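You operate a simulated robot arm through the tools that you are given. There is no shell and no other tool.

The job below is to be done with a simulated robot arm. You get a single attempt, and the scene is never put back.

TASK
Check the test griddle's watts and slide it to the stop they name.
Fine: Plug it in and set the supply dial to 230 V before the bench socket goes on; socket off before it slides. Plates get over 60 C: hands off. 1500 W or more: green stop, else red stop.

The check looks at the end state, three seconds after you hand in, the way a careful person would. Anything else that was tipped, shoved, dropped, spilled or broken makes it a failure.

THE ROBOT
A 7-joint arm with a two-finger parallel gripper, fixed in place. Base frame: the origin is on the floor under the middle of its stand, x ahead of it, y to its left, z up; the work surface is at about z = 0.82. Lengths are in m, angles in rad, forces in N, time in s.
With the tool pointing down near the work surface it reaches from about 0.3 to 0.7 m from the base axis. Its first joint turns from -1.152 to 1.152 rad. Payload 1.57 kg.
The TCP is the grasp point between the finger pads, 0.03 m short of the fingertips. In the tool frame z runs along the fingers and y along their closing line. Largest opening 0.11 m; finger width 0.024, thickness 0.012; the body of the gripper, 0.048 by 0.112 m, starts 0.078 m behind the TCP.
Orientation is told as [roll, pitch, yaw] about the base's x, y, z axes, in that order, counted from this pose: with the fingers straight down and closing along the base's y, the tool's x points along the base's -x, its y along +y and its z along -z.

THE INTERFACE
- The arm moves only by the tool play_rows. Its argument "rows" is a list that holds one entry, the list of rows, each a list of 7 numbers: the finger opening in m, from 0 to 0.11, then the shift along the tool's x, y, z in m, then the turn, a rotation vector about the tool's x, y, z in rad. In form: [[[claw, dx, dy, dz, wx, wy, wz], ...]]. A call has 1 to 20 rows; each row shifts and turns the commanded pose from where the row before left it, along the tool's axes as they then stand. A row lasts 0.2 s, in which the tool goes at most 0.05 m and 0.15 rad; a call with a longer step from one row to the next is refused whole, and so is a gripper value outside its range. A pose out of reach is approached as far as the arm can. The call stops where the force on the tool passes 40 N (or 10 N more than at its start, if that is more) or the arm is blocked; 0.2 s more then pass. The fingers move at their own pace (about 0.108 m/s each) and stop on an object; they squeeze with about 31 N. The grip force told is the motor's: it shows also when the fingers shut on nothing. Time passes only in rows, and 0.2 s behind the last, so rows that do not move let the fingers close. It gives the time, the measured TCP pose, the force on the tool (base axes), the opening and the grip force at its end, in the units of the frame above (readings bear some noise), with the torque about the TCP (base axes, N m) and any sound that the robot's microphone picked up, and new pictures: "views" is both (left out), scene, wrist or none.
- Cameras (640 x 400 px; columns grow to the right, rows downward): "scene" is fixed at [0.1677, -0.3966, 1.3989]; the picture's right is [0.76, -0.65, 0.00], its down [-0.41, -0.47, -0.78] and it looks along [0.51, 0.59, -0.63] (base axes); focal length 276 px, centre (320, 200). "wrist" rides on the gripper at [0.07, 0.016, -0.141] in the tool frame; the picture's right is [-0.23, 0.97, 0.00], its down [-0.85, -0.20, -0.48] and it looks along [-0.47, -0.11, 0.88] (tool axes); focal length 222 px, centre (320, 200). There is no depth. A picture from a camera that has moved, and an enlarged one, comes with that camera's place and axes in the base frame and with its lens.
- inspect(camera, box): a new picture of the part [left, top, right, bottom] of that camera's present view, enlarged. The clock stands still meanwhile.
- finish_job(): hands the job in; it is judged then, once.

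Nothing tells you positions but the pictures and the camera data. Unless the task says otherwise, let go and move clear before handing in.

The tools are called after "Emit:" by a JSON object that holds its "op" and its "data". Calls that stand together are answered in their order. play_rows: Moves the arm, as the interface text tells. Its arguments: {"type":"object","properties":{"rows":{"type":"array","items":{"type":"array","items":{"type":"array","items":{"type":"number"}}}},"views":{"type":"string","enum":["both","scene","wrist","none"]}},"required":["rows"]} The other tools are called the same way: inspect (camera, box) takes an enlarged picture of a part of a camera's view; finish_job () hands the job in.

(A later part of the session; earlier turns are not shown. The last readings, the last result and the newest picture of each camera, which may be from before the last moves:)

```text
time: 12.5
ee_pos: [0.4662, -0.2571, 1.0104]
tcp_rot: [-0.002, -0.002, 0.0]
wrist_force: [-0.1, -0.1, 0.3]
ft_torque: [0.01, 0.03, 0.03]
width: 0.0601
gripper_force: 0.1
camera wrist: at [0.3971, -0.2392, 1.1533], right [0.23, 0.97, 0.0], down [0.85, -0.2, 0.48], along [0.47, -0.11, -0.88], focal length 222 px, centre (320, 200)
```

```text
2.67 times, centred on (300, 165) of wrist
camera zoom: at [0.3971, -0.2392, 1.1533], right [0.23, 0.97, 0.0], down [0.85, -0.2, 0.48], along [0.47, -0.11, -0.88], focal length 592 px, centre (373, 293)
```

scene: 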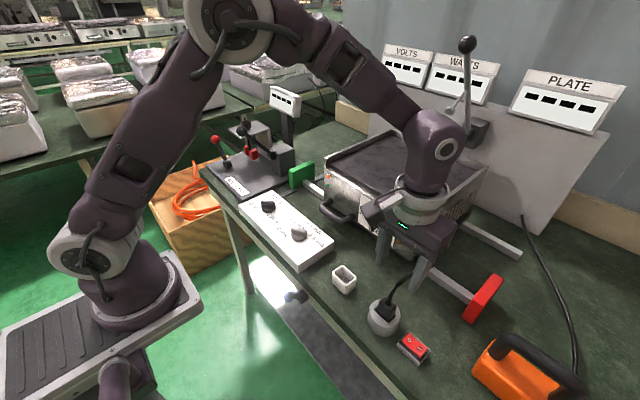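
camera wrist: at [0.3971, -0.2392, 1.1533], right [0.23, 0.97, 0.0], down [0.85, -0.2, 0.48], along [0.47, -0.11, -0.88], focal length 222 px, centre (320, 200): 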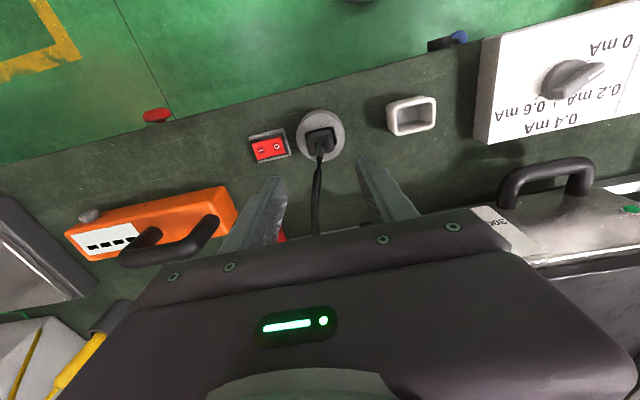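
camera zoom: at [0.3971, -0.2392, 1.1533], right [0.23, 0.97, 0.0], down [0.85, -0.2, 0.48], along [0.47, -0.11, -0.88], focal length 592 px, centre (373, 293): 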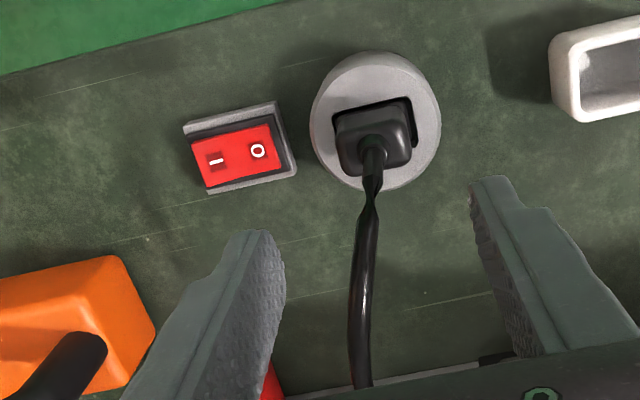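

The plug is seated in the socket. Next is the supply dial, at roughly (0.466, 0.188), so I'll move the camera over it to read its marks.

Emit:
{"op": "play_rows", "data": {"rows": [[[0.06, 0.005, 0.035, -0.005, 0, 0, 0], [0.06, 0.005, 0.04, 0, 0, 0, 0], [0.06, 0.005, 0.04, 0, 0, 0, 0], [0.06, 0.005, 0.04, 0, 0, 0, 0], [0.06, 0.005, 0.04, 0, 0, 0, 0], [0.06, 0.005, 0.04, 0, 0, 0, 0], [0.06, 0.005, 0.04, 0, 0, 0, 0], [0.06, 0.005, 0.04, 0, 0, 0, 0], [0.06, 0.005, 0.04, 0, 0, 0, 0], [0.06, 0.005, 0.04, 0, 0, 0, 0], [0.06, 0.005, 0.04, 0, 0, 0, 0], [0.06, 0, 0.02, 0, 0, 0, 0], [0.06, 0, 0, 0, 0, 0, 0]]]}}

Emit:
{"op": "inspect", "data": {"camera": "wrist", "box": [230, 90, 390, 190]}}

Emit:
{"op": "inspect", "data": {"camera": "scene", "box": [230, 180, 350, 280]}}

```text
time: 15.3
ee_pos: [0.4114, 0.1981, 1.0167]
tcp_rot: [-0.002, -0.002, 0.002]
wrist_force: [0.2, 0.6, 0.2]
ft_torque: [0.0, 0.01, -0.02]
width: 0.0598
gripper_force: 0.2
camera wrist: at [0.3423, 0.2154, 1.1594], right [0.23, 0.97, 0.0], down [0.85, -0.2, 0.48], along [0.47, -0.11, -0.88], focal length 222 px, centre (320, 200)
```

scene: 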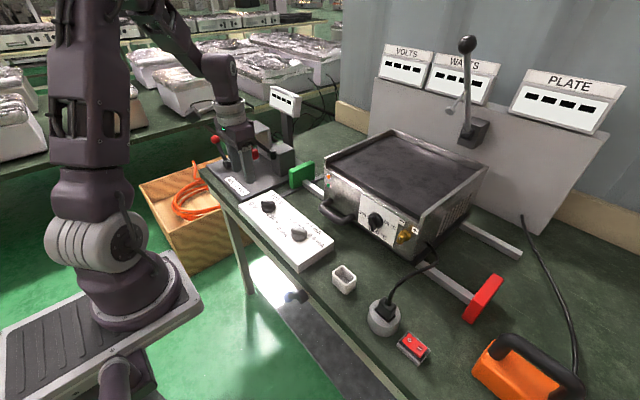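
wrist: 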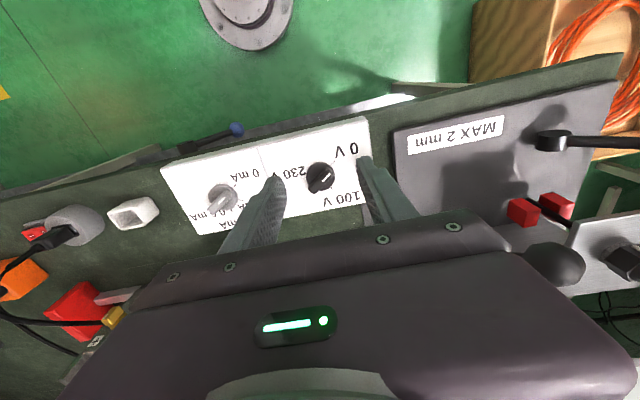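

```text
4.00 times, centred on (310, 140) of wrist
camera zoom: at [0.3423, 0.2154, 1.1594], right [0.23, 0.97, 0.0], down [0.85, -0.2, 0.48], along [0.47, -0.11, -0.88], focal length 888 px, centre (360, 440)
```

zoom: 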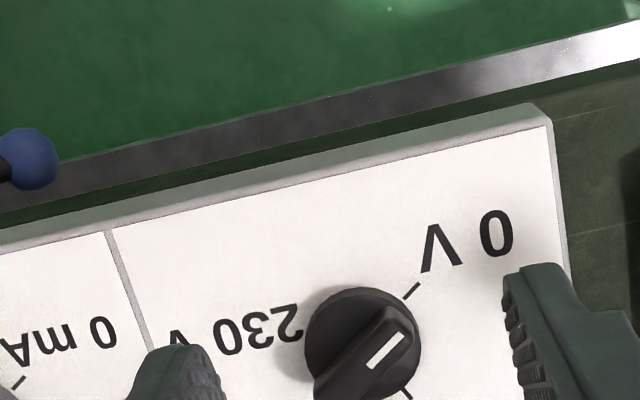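

```text
4.00 times, centred on (290, 230) of scene
camera zoom: at [0.1677, -0.3966, 1.3989], right [0.76, -0.65, 0.0], down [-0.41, -0.47, -0.78], along [0.51, 0.59, -0.63], focal length 1105 px, centre (440, 80)
```

zoom: 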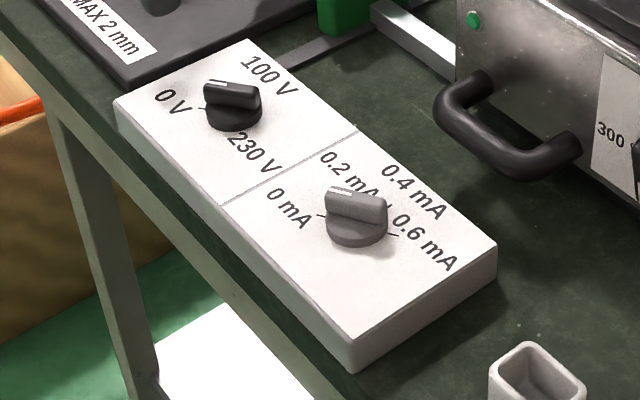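

I need the dial and all three marks in one clear view, so I'll zoom right in.

Emit:
{"op": "inspect", "data": {"camera": "wrist", "box": [275, 140, 371, 220]}}

Emit:
{"op": "inspect", "data": {"camera": "scene", "box": [250, 185, 310, 230]}}

```text
5.00 times, centred on (323, 180) of wrist
camera zoom: at [0.3423, 0.2154, 1.1594], right [0.23, 0.97, 0.0], down [0.85, -0.2, 0.48], along [0.47, -0.11, -0.88], focal length 1111 px, centre (305, 300)
```

zoom: 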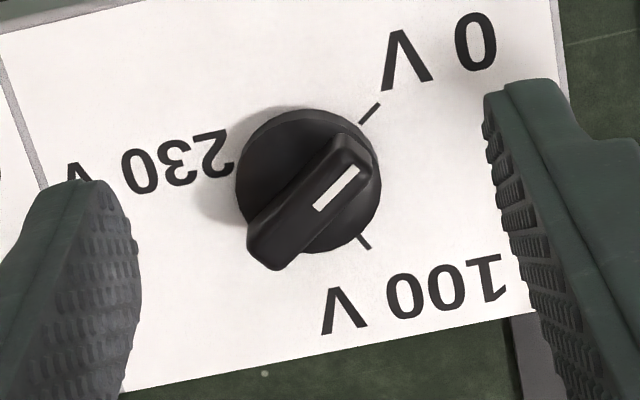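

```text
8.89 times, centred on (280, 208) of scene
camera zoom: at [0.1677, -0.3966, 1.3989], right [0.76, -0.65, 0.0], down [-0.41, -0.47, -0.78], along [0.51, 0.59, -0.63], focal length 2456 px, centre (676, 133)
```

zoom: 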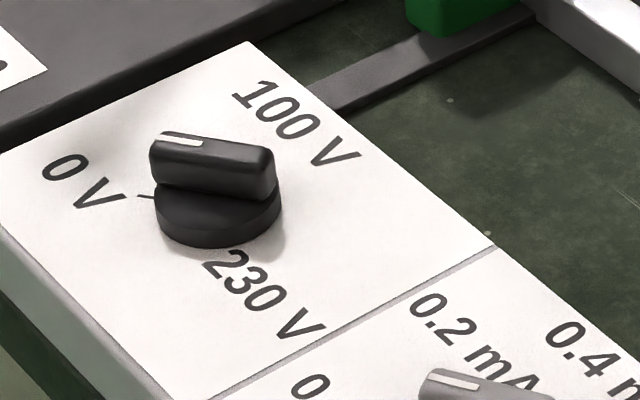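

The panel top is at about z 0.851. Measured from the marks, the dial runs clockwise at about 1° per volt: 0 V points at 124°, 100 V at 24°, so 230 V should be at about -106°. I'll hover over the knob and turn the gripper so it closes across the bar.

Emit:
{"op": "play_rows", "data": {"rows": [[[0.06, -0.028, -0.005, 0.015, 0, 0, 0], [0.06, -0.027, -0.005, 0.015, 0, 0, 0], [0.06, 0, 0, 0, 0, 0, -0.15], [0.06, 0, 0, 0, 0, 0, -0.15], [0.06, 0, 0, 0, 0, 0, -0.15], [0.06, 0, 0, 0, 0, 0, -0.15], [0.06, 0, 0, 0, 0, 0, -0.15], [0.06, 0, 0, 0, 0, 0, -0.15], [0.06, 0, 0, 0, 0, 0, -0.15], [0.06, 0, 0, 0, 0, 0, -0.15], [0.06, 0, 0, 0, 0, 0, -0.15], [0.06, 0, 0, 0, 0, 0, -0.15], [0.06, 0, 0, 0, 0, 0, -0.15], [0.06, 0, 0, 0, 0, 0, -0.15], [0.06, 0, 0, 0, 0, 0, -0.15], [0.06, 0, 0, 0, 0, 0, -0.15], [0.06, 0, 0, 0, 0, 0, -0.069], [0.06, 0, 0, 0, 0, 0, 0]]]}}

Emit:
{"op": "inspect", "data": {"camera": "wrist", "box": [220, 90, 420, 240]}}

Emit:
{"op": "inspect", "data": {"camera": "scene", "box": [220, 130, 360, 250]}}

```text
time: 19.1
ee_pos: [0.4654, 0.1896, 0.9863]
tcp_rot: [0.001, 0.002, 2.17]
wrist_force: [0.6, 0.7, 0.1]
ft_torque: [-0.03, -0.01, 0.0]
width: 0.06
gripper_force: 0.1
camera wrist: at [0.4935, 0.1236, 1.1286], right [-0.93, -0.36, 0.0], down [-0.32, 0.82, 0.48], along [-0.17, 0.44, -0.88], focal length 222 px, centre (320, 200)
```

scene: 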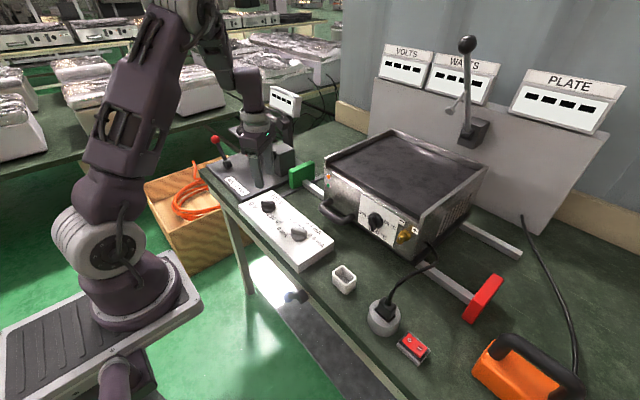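
wrist: 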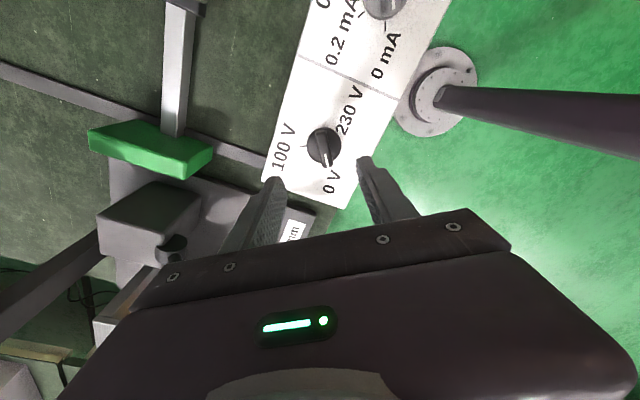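

```text
2.67 times, centred on (320, 165) of wrist
camera zoom: at [0.4935, 0.1236, 1.1286], right [-0.93, -0.36, 0.0], down [-0.32, 0.82, 0.48], along [-0.17, 0.44, -0.88], focal length 592 px, centre (320, 293)
```

zoom: 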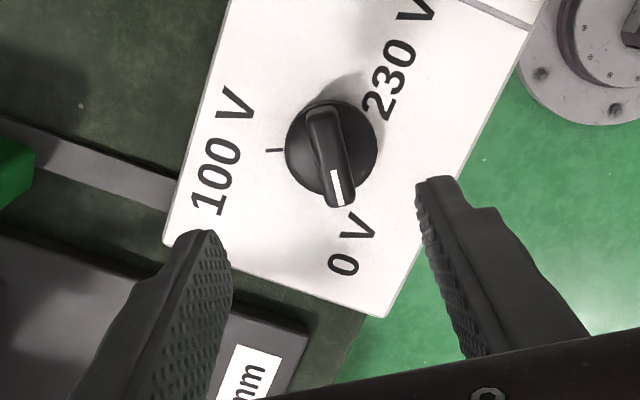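

```text
3.33 times, centred on (290, 190) of scene
camera zoom: at [0.1677, -0.3966, 1.3989], right [0.76, -0.65, 0.0], down [-0.41, -0.47, -0.78], along [0.51, 0.59, -0.63], focal length 921 px, centre (420, 233)
```

zoom: 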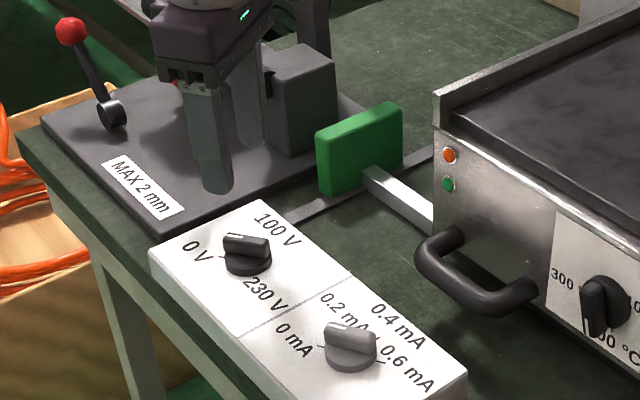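

The gripper is square to the knob bar, and I put the dial centre at about (0.465, 0.187). I'll nudge to centre it, lower until the tips overlap the bar, then look before closing.

Emit:
{"op": "play_rows", "data": {"rows": [[[0.045, 0.0016, 0.0011, 0.03, 0, 0, 0], [0.045, 0, 0, 0.03, 0, 0, 0], [0.045, 0, 0, 0.02, 0, 0, 0], [0.045, 0, 0, 0.006, 0, 0, 0], [0.045, 0, 0, 0, 0, 0, 0]]]}}

Emit:
{"op": "inspect", "data": {"camera": "wrist", "box": [220, 90, 420, 240]}}

Emit:
{"op": "inspect", "data": {"camera": "scene", "box": [240, 160, 320, 240]}}

```text
time: 20.3
ee_pos: [0.469, 0.1865, 0.8986]
tcp_rot: [-0.001, 0.004, 2.169]
wrist_force: [0.6, -0.1, 0.0]
ft_torque: [0.0, -0.01, 0.01]
width: 0.0449
gripper_force: 0.1
camera wrist: at [0.4942, 0.1205, 1.041], right [-0.93, -0.36, 0.0], down [-0.32, 0.82, 0.48], along [-0.17, 0.45, -0.88], focal length 222 px, centre (320, 200)
```

scene: 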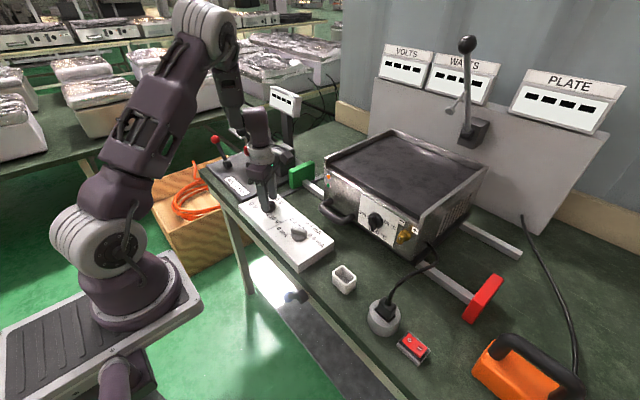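
wrist: 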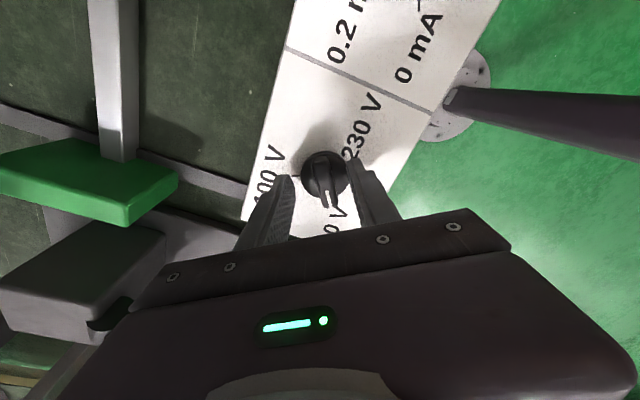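

```text
2.67 times, centred on (320, 165) of wrist
camera zoom: at [0.4942, 0.1205, 1.041], right [-0.93, -0.36, 0.0], down [-0.32, 0.82, 0.48], along [-0.17, 0.45, -0.88], focal length 592 px, centre (320, 293)
```

zoom: 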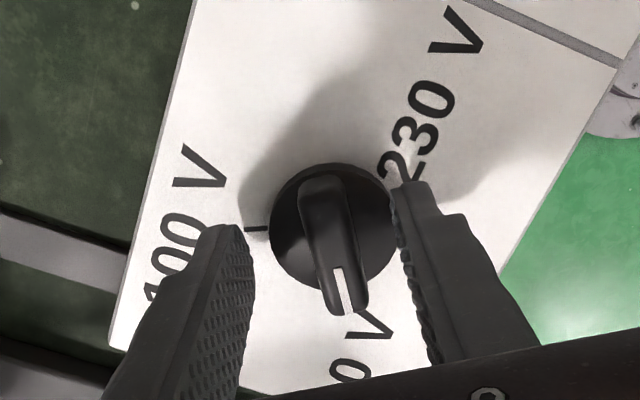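

```text
5.00 times, centred on (280, 200) of scene
camera zoom: at [0.1677, -0.3966, 1.3989], right [0.76, -0.65, 0.0], down [-0.41, -0.47, -0.78], along [0.51, 0.59, -0.63], focal length 1382 px, centre (520, 200)
```

zoom: 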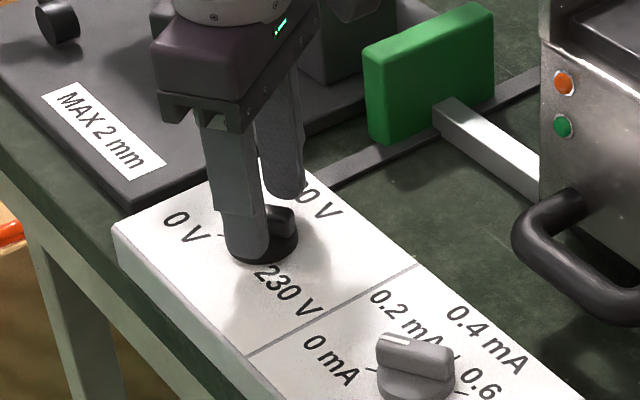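

The tips are beside the bar at the right height. I'll close on the knob now.

Emit:
{"op": "play_rows", "data": {"rows": [[[0.03, 0, 0.0015, 0.001, 0, 0, 0], [0.015, 0, 0, 0, 0, 0, 0], [0.0, 0, 0, 0, 0, 0, 0], [0.0, 0, 0, 0, 0, 0, 0], [0.0, 0, 0, 0, 0, 0, 0]]]}}

Emit:
{"op": "inspect", "data": {"camera": "wrist", "box": [220, 90, 420, 240]}}

```text
time: 21.5
ee_pos: [0.4651, 0.1843, 0.8977]
tcp_rot: [0.005, 0.002, 2.169]
wrist_force: [-28.0, -13.1, 0.9]
ft_torque: [0.14, 0.35, 0.1]
width: 0.0132
gripper_force: 29.9
camera wrist: at [0.4917, 0.1192, 1.0403], right [-0.93, -0.36, 0.0], down [-0.31, 0.82, 0.48], along [-0.17, 0.44, -0.88], focal length 222 px, centre (320, 200)
```

scene: 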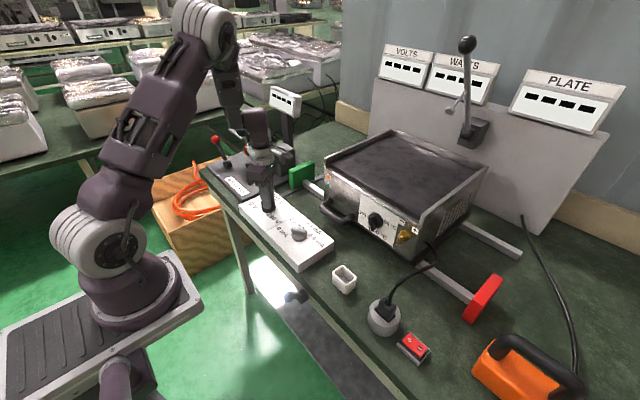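
wrist: 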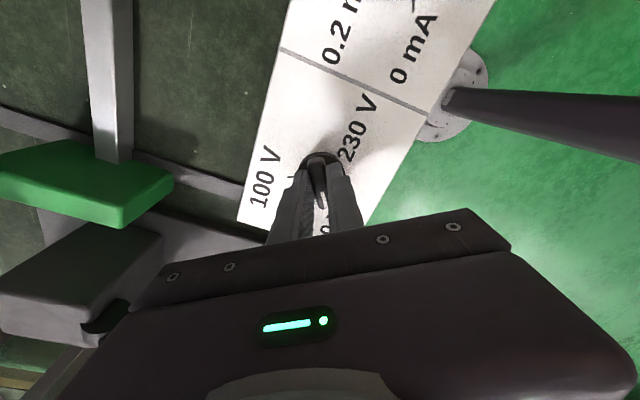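

```text
2.67 times, centred on (320, 165) of wrist
camera zoom: at [0.4917, 0.1192, 1.0403], right [-0.93, -0.36, 0.0], down [-0.31, 0.82, 0.48], along [-0.17, 0.44, -0.88], focal length 592 px, centre (320, 293)
```

zoom: 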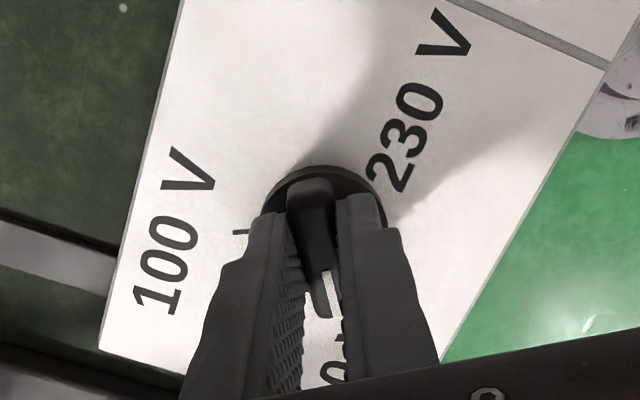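

I'm gripping the knob, but a side force of about 31 N tells me the tool is roughly 3 mm off along its closing line. I'll relieve that before turning.

Emit:
{"op": "play_rows", "data": {"rows": [[[0.0, 0, 0.0015, 0, 0, 0, 0], [0.0, 0, 0.0015, 0, 0, 0, 0], [0.0, 0, 0, 0, 0, 0, 0]]], "views": "none"}}

Emit:
{"op": "inspect", "data": {"camera": "wrist", "box": [220, 90, 420, 240]}}

```text
time: 22.3
ee_pos: [0.4649, 0.1856, 0.8978]
tcp_rot: [0.001, 0.001, 2.168]
wrist_force: [-10.6, -6.7, -22.8]
ft_torque: [-0.09, 0.26, 0.08]
width: 0.0141
gripper_force: 30.6
```

```text
2.67 times, centred on (320, 165) of wrist
camera zoom: at [0.4909, 0.1185, 1.0405], right [-0.93, -0.36, 0.0], down [-0.32, 0.82, 0.48], along [-0.17, 0.45, -0.88], focal length 592 px, centre (320, 293)
```

zoom: 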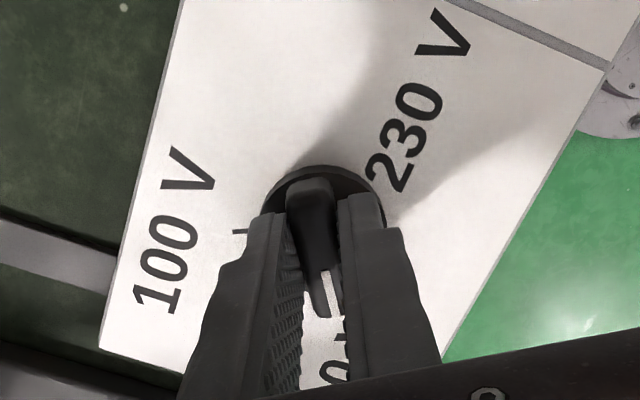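

The side force has dropped, but there's now a downward pull of about 23 N. I'll ease the pose a little more before turning.

Emit:
{"op": "play_rows", "data": {"rows": [[[0.0, 0, 0.001, 0.001, 0, 0, 0], [0.0, 0, 0, 0, 0, 0, 0], [0.0, 0, 0, 0, 0, 0, 0]]], "views": "none"}}

```text
time: 23.1
ee_pos: [0.4644, 0.1834, 0.8988]
tcp_rot: [-0.004, 0.003, 2.168]
wrist_force: [-3.4, -2.0, -5.7]
ft_torque: [0.05, 0.39, 0.02]
width: 0.0139
gripper_force: 30.3
```

The forces are small now. I'll turn clockwise a little as a test and check that the knob follows.

Emit:
{"op": "play_rows", "data": {"rows": [[[0.0, 0, 0, 0, 0, 0, 0.08], [0.0, 0, 0, 0, 0, 0, 0.08], [0.0, 0, 0, 0, 0, 0, 0.08], [0.0, 0, 0, 0, 0, 0, 0.08], [0.0, 0, 0, 0, 0, 0, 0]]]}}

Emit:
{"op": "inspect", "data": {"camera": "wrist", "box": [220, 90, 420, 240]}}

```text
time: 24.3
ee_pos: [0.4631, 0.1851, 0.8984]
tcp_rot: [-0.001, 0.001, 1.846]
wrist_force: [4.6, -1.9, -6.5]
ft_torque: [0.02, -0.02, -0.02]
width: 0.0138
gripper_force: 31.1
camera wrist: at [0.4675, 0.1134, 1.0405], right [-1.0, -0.05, 0.0], down [-0.04, 0.88, 0.48], along [-0.02, 0.48, -0.88], focal length 222 px, centre (320, 200)
```

scene: 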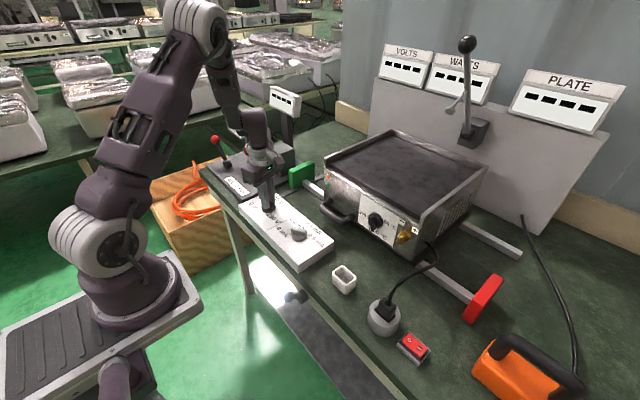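
wrist: 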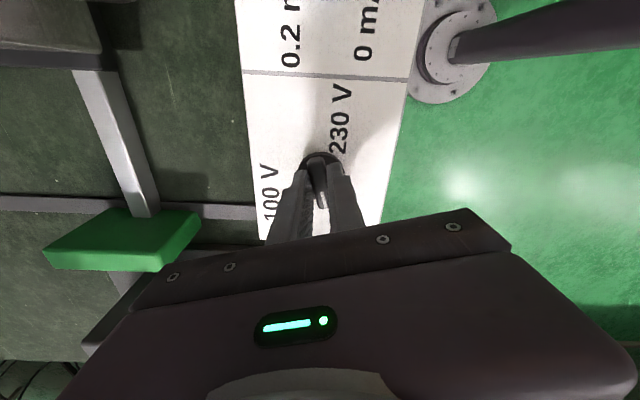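

```text
2.67 times, centred on (320, 165) of wrist
camera zoom: at [0.4675, 0.1134, 1.0405], right [-1.0, -0.05, 0.0], down [-0.04, 0.88, 0.48], along [-0.02, 0.48, -0.88], focal length 592 px, centre (320, 293)
```

zoom: 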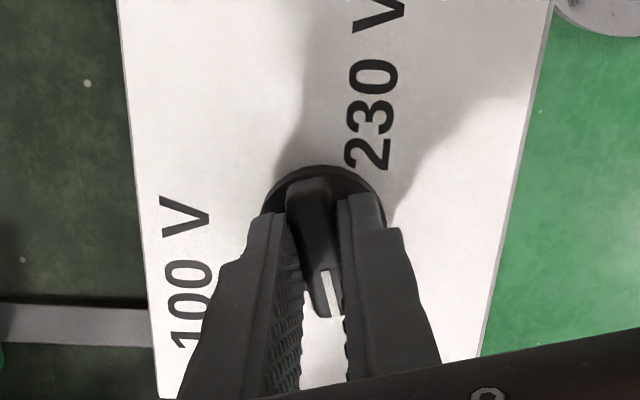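

The knob follows the gripper with almost no torque. I'll continue clockwise.

Emit:
{"op": "play_rows", "data": {"rows": [[[0.0, 0, 0, 0, 0, 0, 0.12], [0.0, 0, 0, 0, 0, 0, 0.12], [0.0, 0, 0, 0, 0, 0, 0.12], [0.0, 0, 0, 0, 0, 0, 0.12], [0.0, 0, 0, 0, 0, 0, 0.12], [0.0, 0, 0, 0, 0, 0, 0.12], [0.0, 0, 0, 0, 0, 0, 0.12], [0.0, 0, 0, 0, 0, 0, 0.12], [0.0, 0, 0, 0, 0, 0, 0.12], [0.0, 0, 0, 0, 0, 0, 0.12], [0.0, 0, 0, 0, 0, 0, 0.12], [0.0, 0, 0, 0, 0, 0, 0.12], [0.0, 0, 0, 0, 0, 0, 0]]]}}

Emit:
{"op": "inspect", "data": {"camera": "wrist", "box": [220, 90, 420, 240]}}

```text
time: 27.1
ee_pos: [0.462, 0.1859, 0.8987]
tcp_rot: [0.001, 0.0, 0.407]
wrist_force: [-30.3, 16.4, -7.1]
ft_torque: [0.32, 0.83, 0.08]
width: 0.0138
gripper_force: 30.6
camera wrist: at [0.3918, 0.1744, 1.0404], right [-0.18, 0.98, 0.0], down [0.86, 0.16, 0.48], along [0.47, 0.08, -0.88], focal length 222 px, centre (320, 200)
```

scene: 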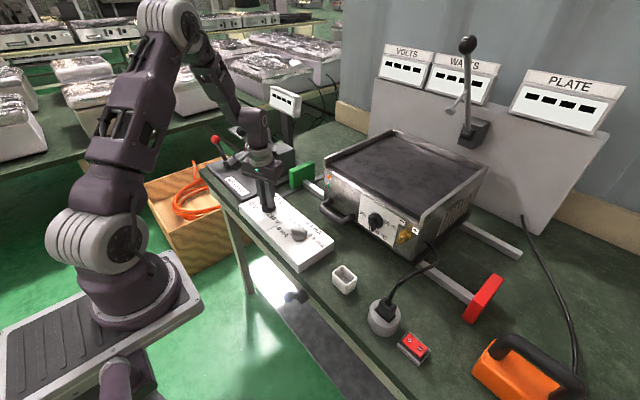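
wrist: 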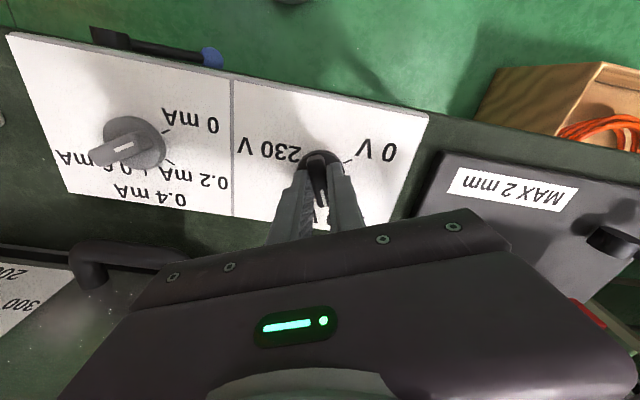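

```text
2.67 times, centred on (320, 165) of wrist
camera zoom: at [0.3918, 0.1744, 1.0404], right [-0.18, 0.98, 0.0], down [0.86, 0.16, 0.48], along [0.47, 0.08, -0.88], focal length 592 px, centre (320, 293)
```

zoom: 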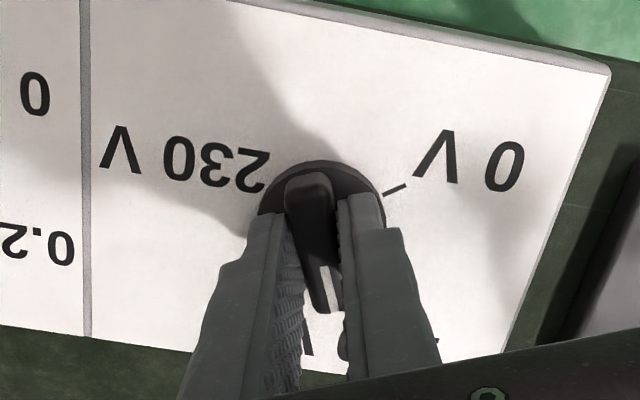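

The knob has turned about 100°, but a side force is building because the tool isn't exactly on the dial axis. I'll relieve that sideways before going on.

Emit:
{"op": "play_rows", "data": {"rows": [[[0.0, 0.001, 0.0015, 0, 0, 0, 0], [0.0, 0.001, 0.0015, 0, 0, 0, 0], [0.0, 0, 0, 0, 0, 0, 0]]], "views": "none"}}

```text
time: 27.9
ee_pos: [0.4614, 0.1866, 0.8977]
tcp_rot: [-0.004, -0.004, 0.406]
wrist_force: [-2.2, 5.4, -22.4]
ft_torque: [0.28, 0.02, 0.04]
width: 0.0141
gripper_force: 29.8
```

The side force is nearly gone and the tool is now close to the dial axis. One more small correction and then I'll continue clockwise.

Emit:
{"op": "play_rows", "data": {"rows": [[[0.0, -0.0004, 0.0009, 0.001, 0, 0, 0], [0.0, 0, 0, 0, 0, 0, 0], [0.0, 0, 0, 0, 0, 0, 0.1], [0.0, 0, 0, 0, 0, 0, 0.1], [0.0, 0, 0, 0, 0, 0, 0.1], [0.0, 0, 0, 0, 0, 0, 0.1], [0.0, 0, 0, 0, 0, 0, 0.1], [0.0, 0, 0, 0, 0, 0, 0.1], [0.0, 0, 0, 0, 0, 0, 0.1], [0.0, 0, 0, 0, 0, 0, 0.1], [0.0, 0, 0, 0, 0, 0, 0]]]}}

Emit:
{"op": "inspect", "data": {"camera": "wrist", "box": [220, 90, 420, 240]}}

```text
time: 30.3
ee_pos: [0.4609, 0.1876, 0.8978]
tcp_rot: [0.002, -0.003, -0.395]
wrist_force: [9.4, 4.1, 16.6]
ft_torque: [-0.2, -0.69, 0.01]
width: 0.0139
gripper_force: 30.0
camera wrist: at [0.403, 0.2303, 1.0396], right [0.58, 0.81, 0.0], down [0.71, -0.51, 0.48], along [0.39, -0.28, -0.88], focal length 222 px, centre (320, 200)
```

scene: 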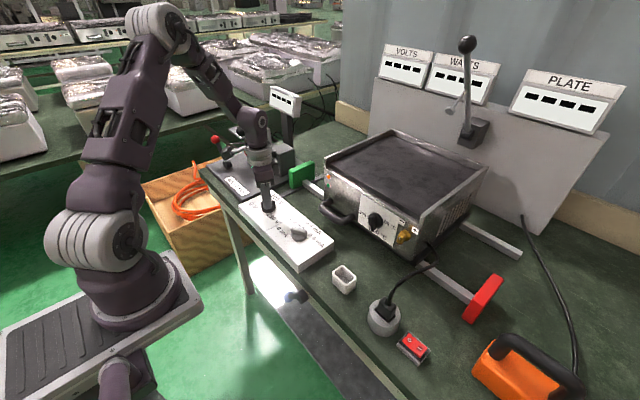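
wrist: 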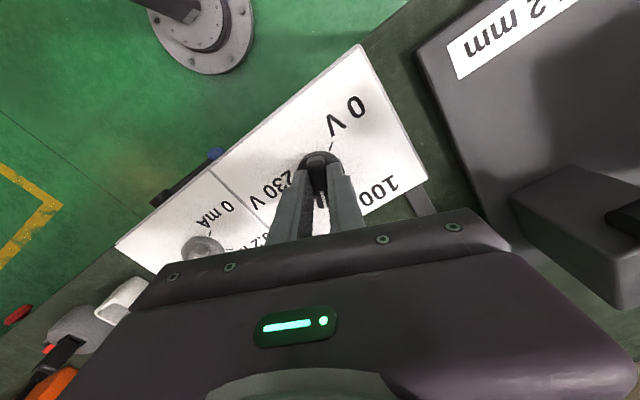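

```text
2.67 times, centred on (320, 165) of wrist
camera zoom: at [0.403, 0.2303, 1.0396], right [0.58, 0.81, 0.0], down [0.71, -0.51, 0.48], along [0.39, -0.28, -0.88], focal length 592 px, centre (320, 293)
```

zoom: 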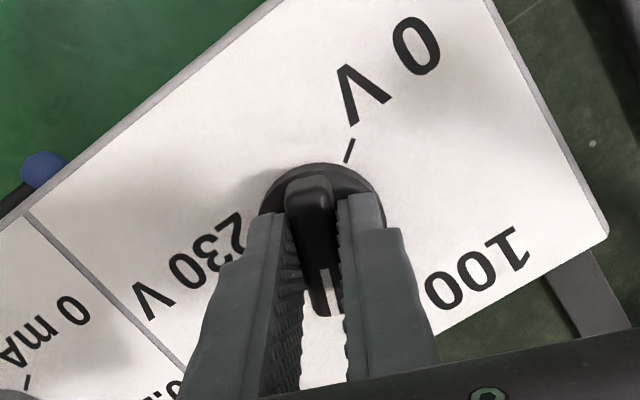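

That's about 147° done and the forces are moderate. I'm continuing clockwise.

Emit:
{"op": "play_rows", "data": {"rows": [[[0.0, 0, 0, -0.0005, 0, 0, 0.1], [0.0, 0, 0, 0, 0, 0, 0.1], [0.0, 0, 0, 0, 0, 0, 0.1], [0.0, 0, 0, 0, 0, 0, 0.1], [0.0, 0, 0, 0, 0, 0, 0.1], [0.0, 0, 0, 0, 0, 0, 0.1], [0.0, 0, 0, 0, 0, 0, 0.1], [0.0, 0, 0, 0, 0, 0, 0.1], [0.0, 0, 0, 0, 0, 0, 0.1], [0.0, 0, 0, 0, 0, 0, 0.1], [0.0, 0, 0, 0, 0, 0, 0]]]}}

Emit:
{"op": "inspect", "data": {"camera": "wrist", "box": [220, 90, 420, 240]}}

```text
time: 32.7
ee_pos: [0.4623, 0.1887, 0.8975]
tcp_rot: [0.007, -0.001, -1.393]
wrist_force: [25.0, 24.4, -7.7]
ft_torque: [0.59, -0.08, 0.08]
width: 0.0143
gripper_force: 30.4
camera wrist: at [0.4657, 0.2611, 1.0401], right [1.0, -0.05, 0.01], down [-0.05, -0.88, 0.48], along [-0.02, -0.48, -0.88], focal length 222 px, centre (320, 200)
```

scene: 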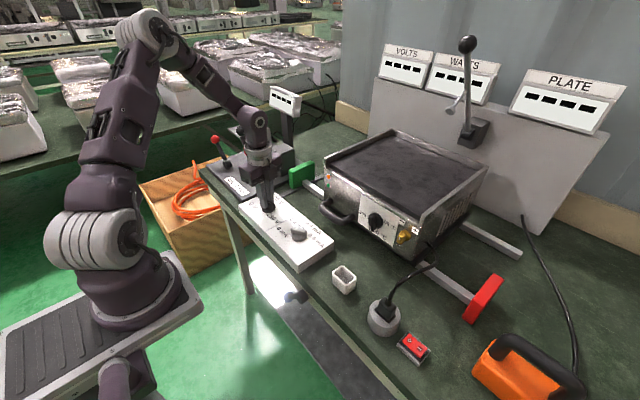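
wrist: 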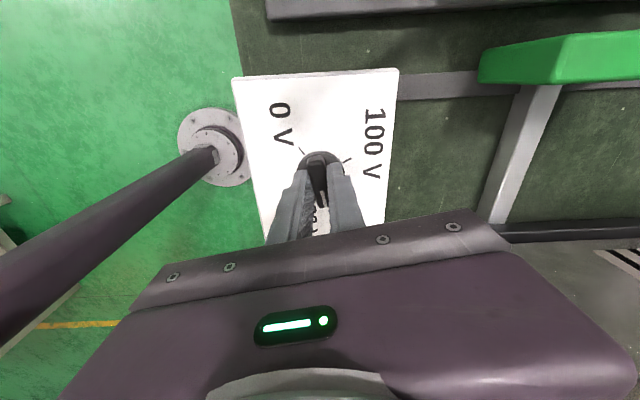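

```text
2.67 times, centred on (320, 165) of wrist
camera zoom: at [0.4657, 0.2611, 1.0401], right [1.0, -0.05, 0.01], down [-0.05, -0.88, 0.48], along [-0.02, -0.48, -0.88], focal length 592 px, centre (320, 293)
```

zoom: 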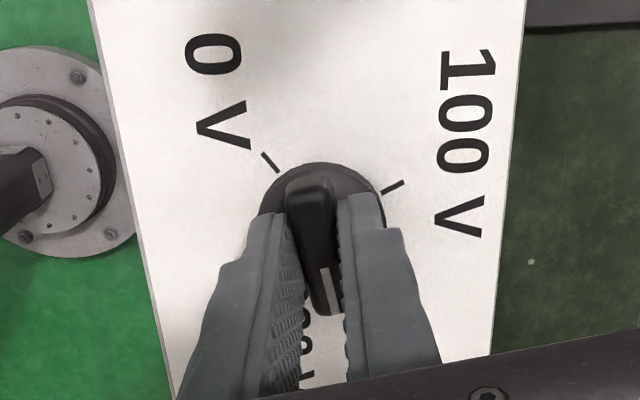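

The side force is up again at about 35 N, so I'll relieve it the same way and then finish the last 26°.

Emit:
{"op": "play_rows", "data": {"rows": [[[0.0, 0.001, 0.0015, 0, 0, 0, 0], [0.0, 0.001, 0.0015, 0, 0, 0, 0], [0.0, 0, 0, 0, 0, 0, 0]]], "views": "none"}}

```text
time: 33.5
ee_pos: [0.4626, 0.1893, 0.8981]
tcp_rot: [-0.001, -0.003, -1.393]
wrist_force: [7.9, 2.8, 21.2]
ft_torque: [0.26, -0.13, 0.01]
width: 0.0138
gripper_force: 30.3
```

The forces are low again. The remaining turn to 230 V is 0.453 rad, reaching a yaw of about -1.846.

Emit:
{"op": "play_rows", "data": {"rows": [[[0.0, 0, 0, -0.001, 0, 0, 0.09], [0.0, 0, 0, 0, 0, 0, 0.09], [0.0, 0, 0, 0, 0, 0, 0.09], [0.0, 0, 0, 0, 0, 0, 0.09], [0.0, 0, 0, 0, 0, 0, 0.093], [0.0, 0, 0, 0, 0, 0, 0]]]}}

Emit:
{"op": "inspect", "data": {"camera": "wrist", "box": [220, 90, 420, 240]}}

Emit:
{"op": "inspect", "data": {"camera": "scene", "box": [230, 180, 310, 240]}}

```text
time: 34.9
ee_pos: [0.4632, 0.1888, 0.8974]
tcp_rot: [0.003, -0.001, -1.849]
wrist_force: [16.0, -12.9, -18.2]
ft_torque: [-0.23, -0.19, 0.06]
width: 0.0137
gripper_force: 30.6
camera wrist: at [0.4987, 0.253, 1.041], right [0.87, -0.49, 0.0], down [-0.43, -0.77, 0.48], along [-0.23, -0.42, -0.88], focal length 222 px, centre (320, 200)
```

scene: 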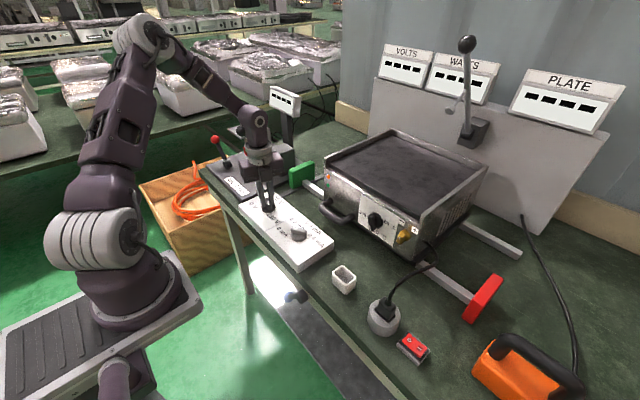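
wrist: 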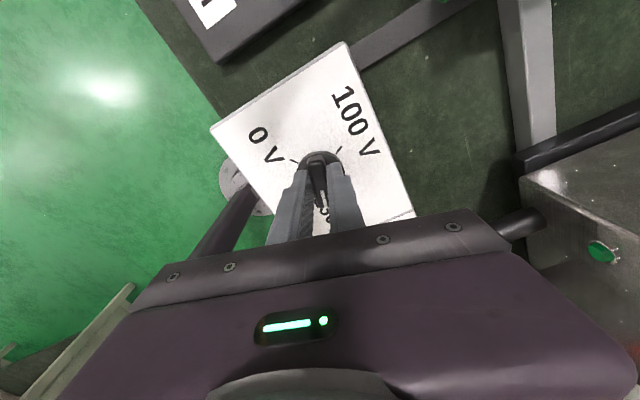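

```text
2.67 times, centred on (320, 165) of wrist
camera zoom: at [0.4987, 0.253, 1.041], right [0.87, -0.49, 0.0], down [-0.43, -0.77, 0.48], along [-0.23, -0.42, -0.88], focal length 592 px, centre (320, 293)
```

zoom: 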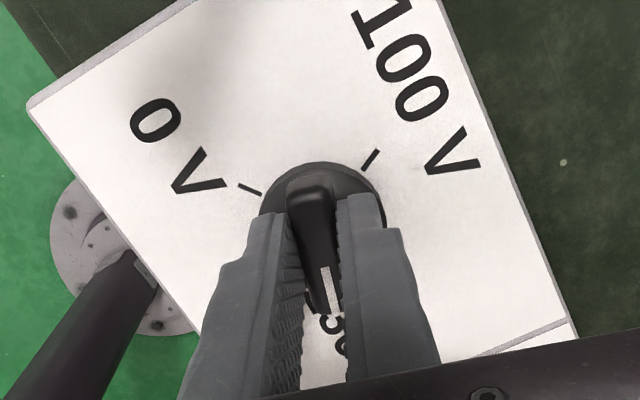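

```text
6.67 times, centred on (270, 210) of scene
camera zoom: at [0.1683, -0.3968, 1.3987], right [0.76, -0.65, 0.0], down [-0.41, -0.47, -0.78], along [0.51, 0.59, -0.63], focal length 1842 px, centre (653, 133)
```

zoom: 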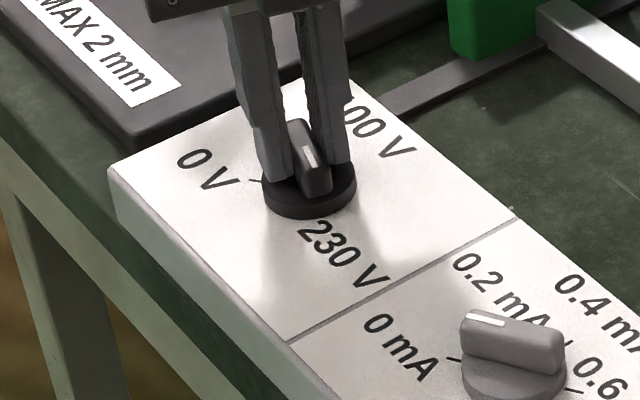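

The pointer now aims at the 230 V label. I'll let go, rise straight up and check the pointer from above.

Emit:
{"op": "play_rows", "data": {"rows": [[[0.025, 0, 0, 0, 0, 0, 0], [0.045, 0, 0, 0, 0, 0, 0], [0.045, 0, 0, -0.02, 0, 0, 0], [0.045, 0, 0, -0.04, 0, 0, 0], [0.06, 0, 0, -0.04, 0, 0, 0], [0.06, 0, 0, 0, 0, 0, 0]]]}}

Emit:
{"op": "inspect", "data": {"camera": "wrist", "box": [260, 80, 400, 190]}}

Emit:
{"op": "inspect", "data": {"camera": "scene", "box": [240, 185, 310, 240]}}

```text
time: 36.3
ee_pos: [0.461, 0.1897, 0.9991]
tcp_rot: [0.001, -0.002, -1.845]
wrist_force: [0.1, -0.5, 0.3]
ft_torque: [-0.02, -0.01, -0.02]
width: 0.0598
gripper_force: 0.0
camera wrist: at [0.496, 0.2538, 1.1404], right [0.88, -0.48, 0.0], down [-0.43, -0.77, 0.48], along [-0.23, -0.42, -0.88], focal length 222 px, centre (320, 200)
```

scene: 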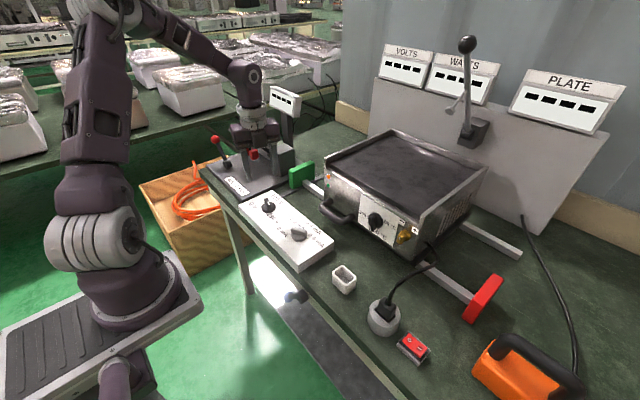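
wrist: 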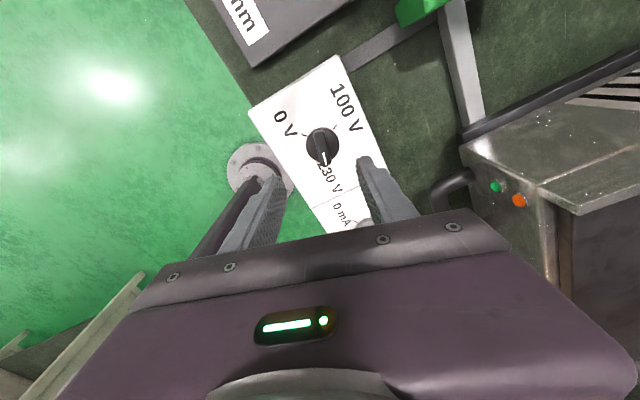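

```text
3.64 times, centred on (330, 135) of wrist
camera zoom: at [0.496, 0.2538, 1.1404], right [0.88, -0.48, 0.0], down [-0.43, -0.77, 0.48], along [-0.23, -0.42, -0.88], focal length 808 px, centre (284, 436)
```

zoom: 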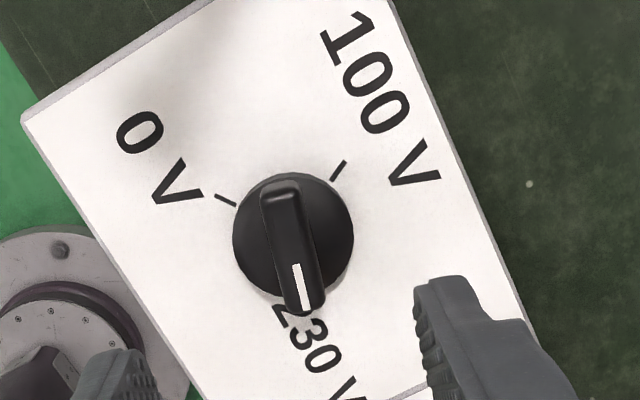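

```text
7.27 times, centred on (275, 212) of scene
camera zoom: at [0.1676, -0.3966, 1.3989], right [0.76, -0.65, 0.0], down [-0.41, -0.47, -0.78], along [0.51, 0.59, -0.63], focal length 2010 px, centre (647, 109)
```

zoom: 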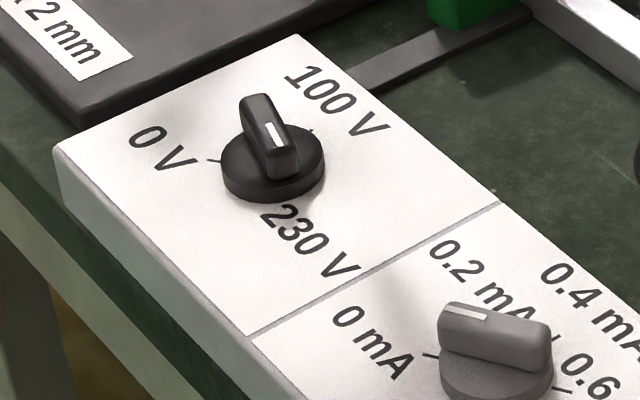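

I want to find the actual 230 V tick, which is close to the "2", so I'll zoom tighter.

Emit:
{"op": "inspect", "data": {"camera": "scene", "box": [264, 200, 294, 224]}}

Emit:
{"op": "inspect", "data": {"camera": "wrist", "box": [305, 120, 353, 200]}}

```text
16.00 times, centred on (279, 212) of scene
camera zoom: at [0.1676, -0.3966, 1.3989], right [0.76, -0.65, 0.0], down [-0.41, -0.47, -0.78], along [0.51, 0.59, -0.63], focal length 4422 px, centre (976, 8)
```

zoom: 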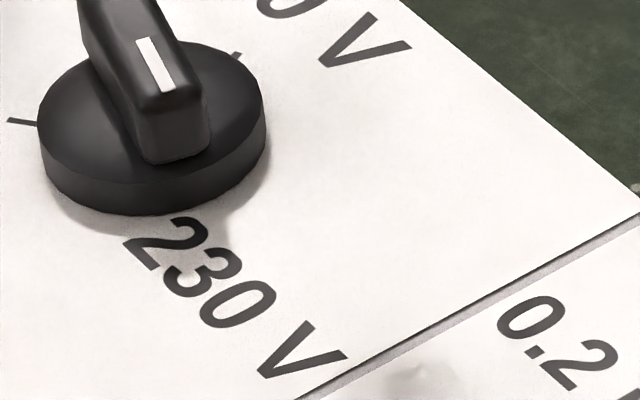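

```text
5.00 times, centred on (329, 160) of wrist
camera zoom: at [0.496, 0.2538, 1.1404], right [0.88, -0.48, 0.0], down [-0.43, -0.77, 0.48], along [-0.23, -0.42, -0.88], focal length 1111 px, centre (275, 400)
```

zoom: 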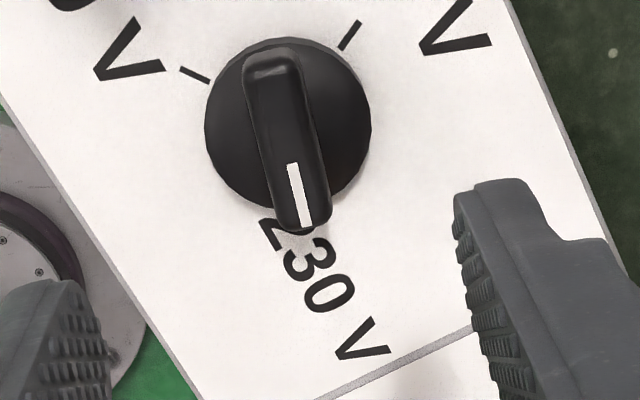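

The pointer measures about -106.5° and the 230 V mark should be at about -105.5°, and the label position agrees. Next is the rocker switch: "I" is at about (0.466, -0.342, 0.842) and "O" at about (0.466, -0.319). I'll turn the wrist back, close the fingers and head over there.

Emit:
{"op": "play_rows", "data": {"rows": [[[0.06, 0, 0, -0.03, 0, 0, -0.15], [0.06, 0, 0, 0, 0, 0, -0.15], [0.06, 0, 0, 0, 0, 0, -0.15], [0.06, 0, 0, 0, 0, 0, -0.15], [0.06, 0, 0, 0, 0, 0, -0.15], [0.06, 0, 0, 0, 0, 0, -0.15], [0.06, 0, 0, 0, 0, 0, -0.15], [0.06, 0, 0, 0, 0, 0, -0.15], [0.06, 0, 0, 0, 0, 0, -0.15], [0.06, 0, 0, 0, 0, 0, -0.15], [0.06, 0, 0, 0, 0, 0, -0.15], [0.06, 0, 0, 0, 0, 0, -0.15], [0.06, 0, 0, 0, 0, 0, -0.045], [0.06, 0, -0.03, 0, 0, 0, 0], [0.06, 0, -0.045, 0, 0, 0, 0], [0.06, 0, -0.045, 0, 0, 0, 0], [0.03, 0, -0.045, 0, 0, 0, 0], [0.0, 0, -0.045, 0, 0, 0, 0], [0.0, 0, -0.045, 0, 0, 0, 0]]], "views": "none"}}

Emit:
{"op": "play_rows", "data": {"rows": [[[0.0, 0, -0.045, 0, 0, 0, 0], [0.0, 0, -0.045, 0, 0, 0, 0], [0.0, 0, -0.045, 0, 0, 0, 0], [0.0, 0, -0.045, 0, 0, 0, 0], [0.0, 0, -0.045, 0, 0, 0, 0], [0.0, 0, -0.03, 0, 0, 0, 0], [0.0, 0, 0, 0, 0, 0, 0]]]}}

Emit:
{"op": "inspect", "data": {"camera": "wrist", "box": [220, 90, 420, 240]}}

Emit:
{"op": "inspect", "data": {"camera": "scene", "box": [360, 290, 460, 380]}}

```text
time: 40.3
ee_pos: [0.4613, -0.0653, 1.0289]
tcp_rot: [-0.002, -0.001, -0.002]
wrist_force: [-0.3, 0.5, -0.9]
ft_torque: [0.01, 0.0, -0.02]
width: 0.0
gripper_force: 21.8
```

```text
time: 41.9
ee_pos: [0.462, -0.3204, 1.0284]
tcp_rot: [-0.002, -0.002, -0.002]
wrist_force: [-0.2, 0.4, 0.0]
ft_torque: [0.02, 0.02, -0.01]
width: 0.0001
gripper_force: 21.3
camera wrist: at [0.3924, -0.3037, 1.1715], right [0.23, 0.97, 0.0], down [0.85, -0.2, 0.48], along [0.47, -0.11, -0.88], focal length 222 px, centre (320, 200)
```

scene: 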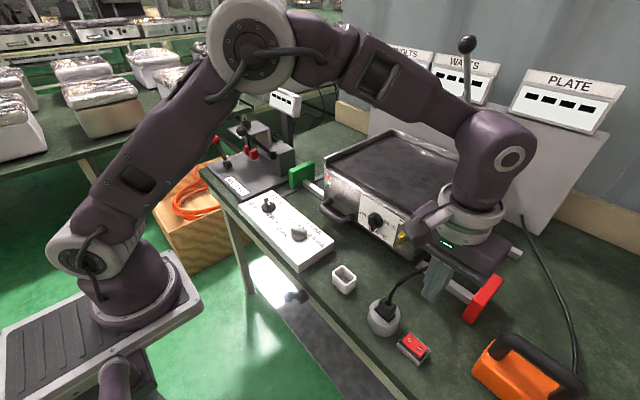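
wrist: 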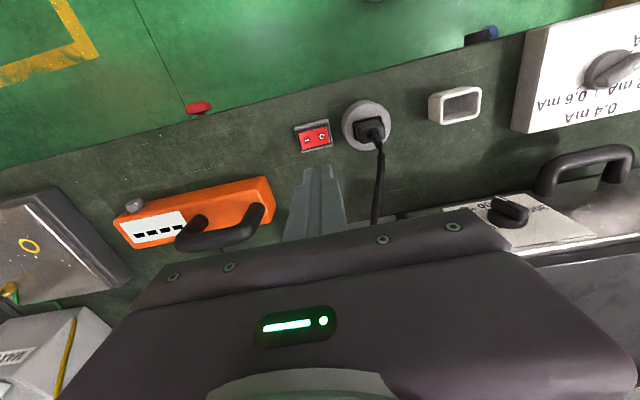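

```text
2.67 times, centred on (320, 165) of wrist
camera zoom: at [0.3924, -0.3037, 1.1715], right [0.23, 0.97, 0.0], down [0.85, -0.2, 0.48], along [0.47, -0.11, -0.88], focal length 592 px, centre (320, 293)
```

zoom: 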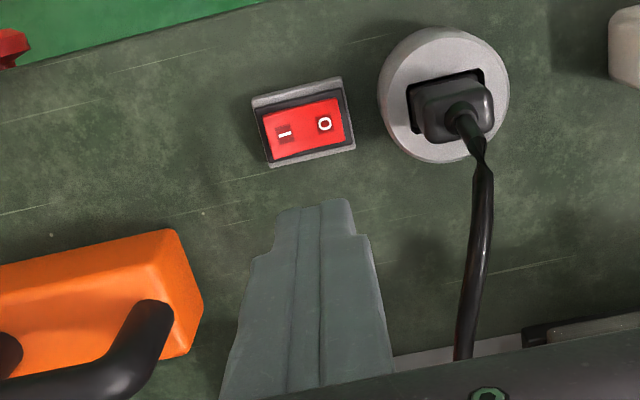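

```text
4.44 times, centred on (410, 335) of scene
camera zoom: at [0.1676, -0.3966, 1.3989], right [0.76, -0.65, 0.0], down [-0.41, -0.47, -0.78], along [0.51, 0.59, -0.63], focal length 1228 px, centre (-80, -400)
```

zoom: 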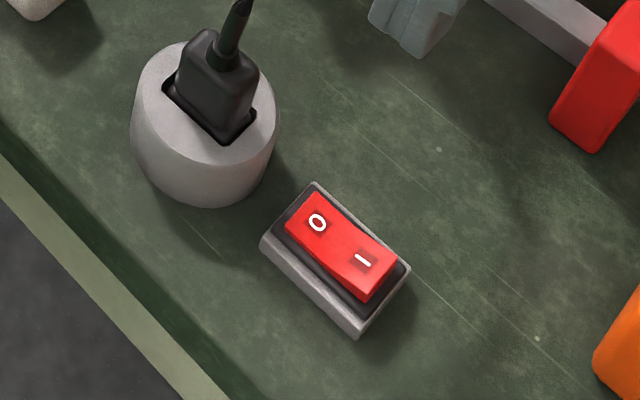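

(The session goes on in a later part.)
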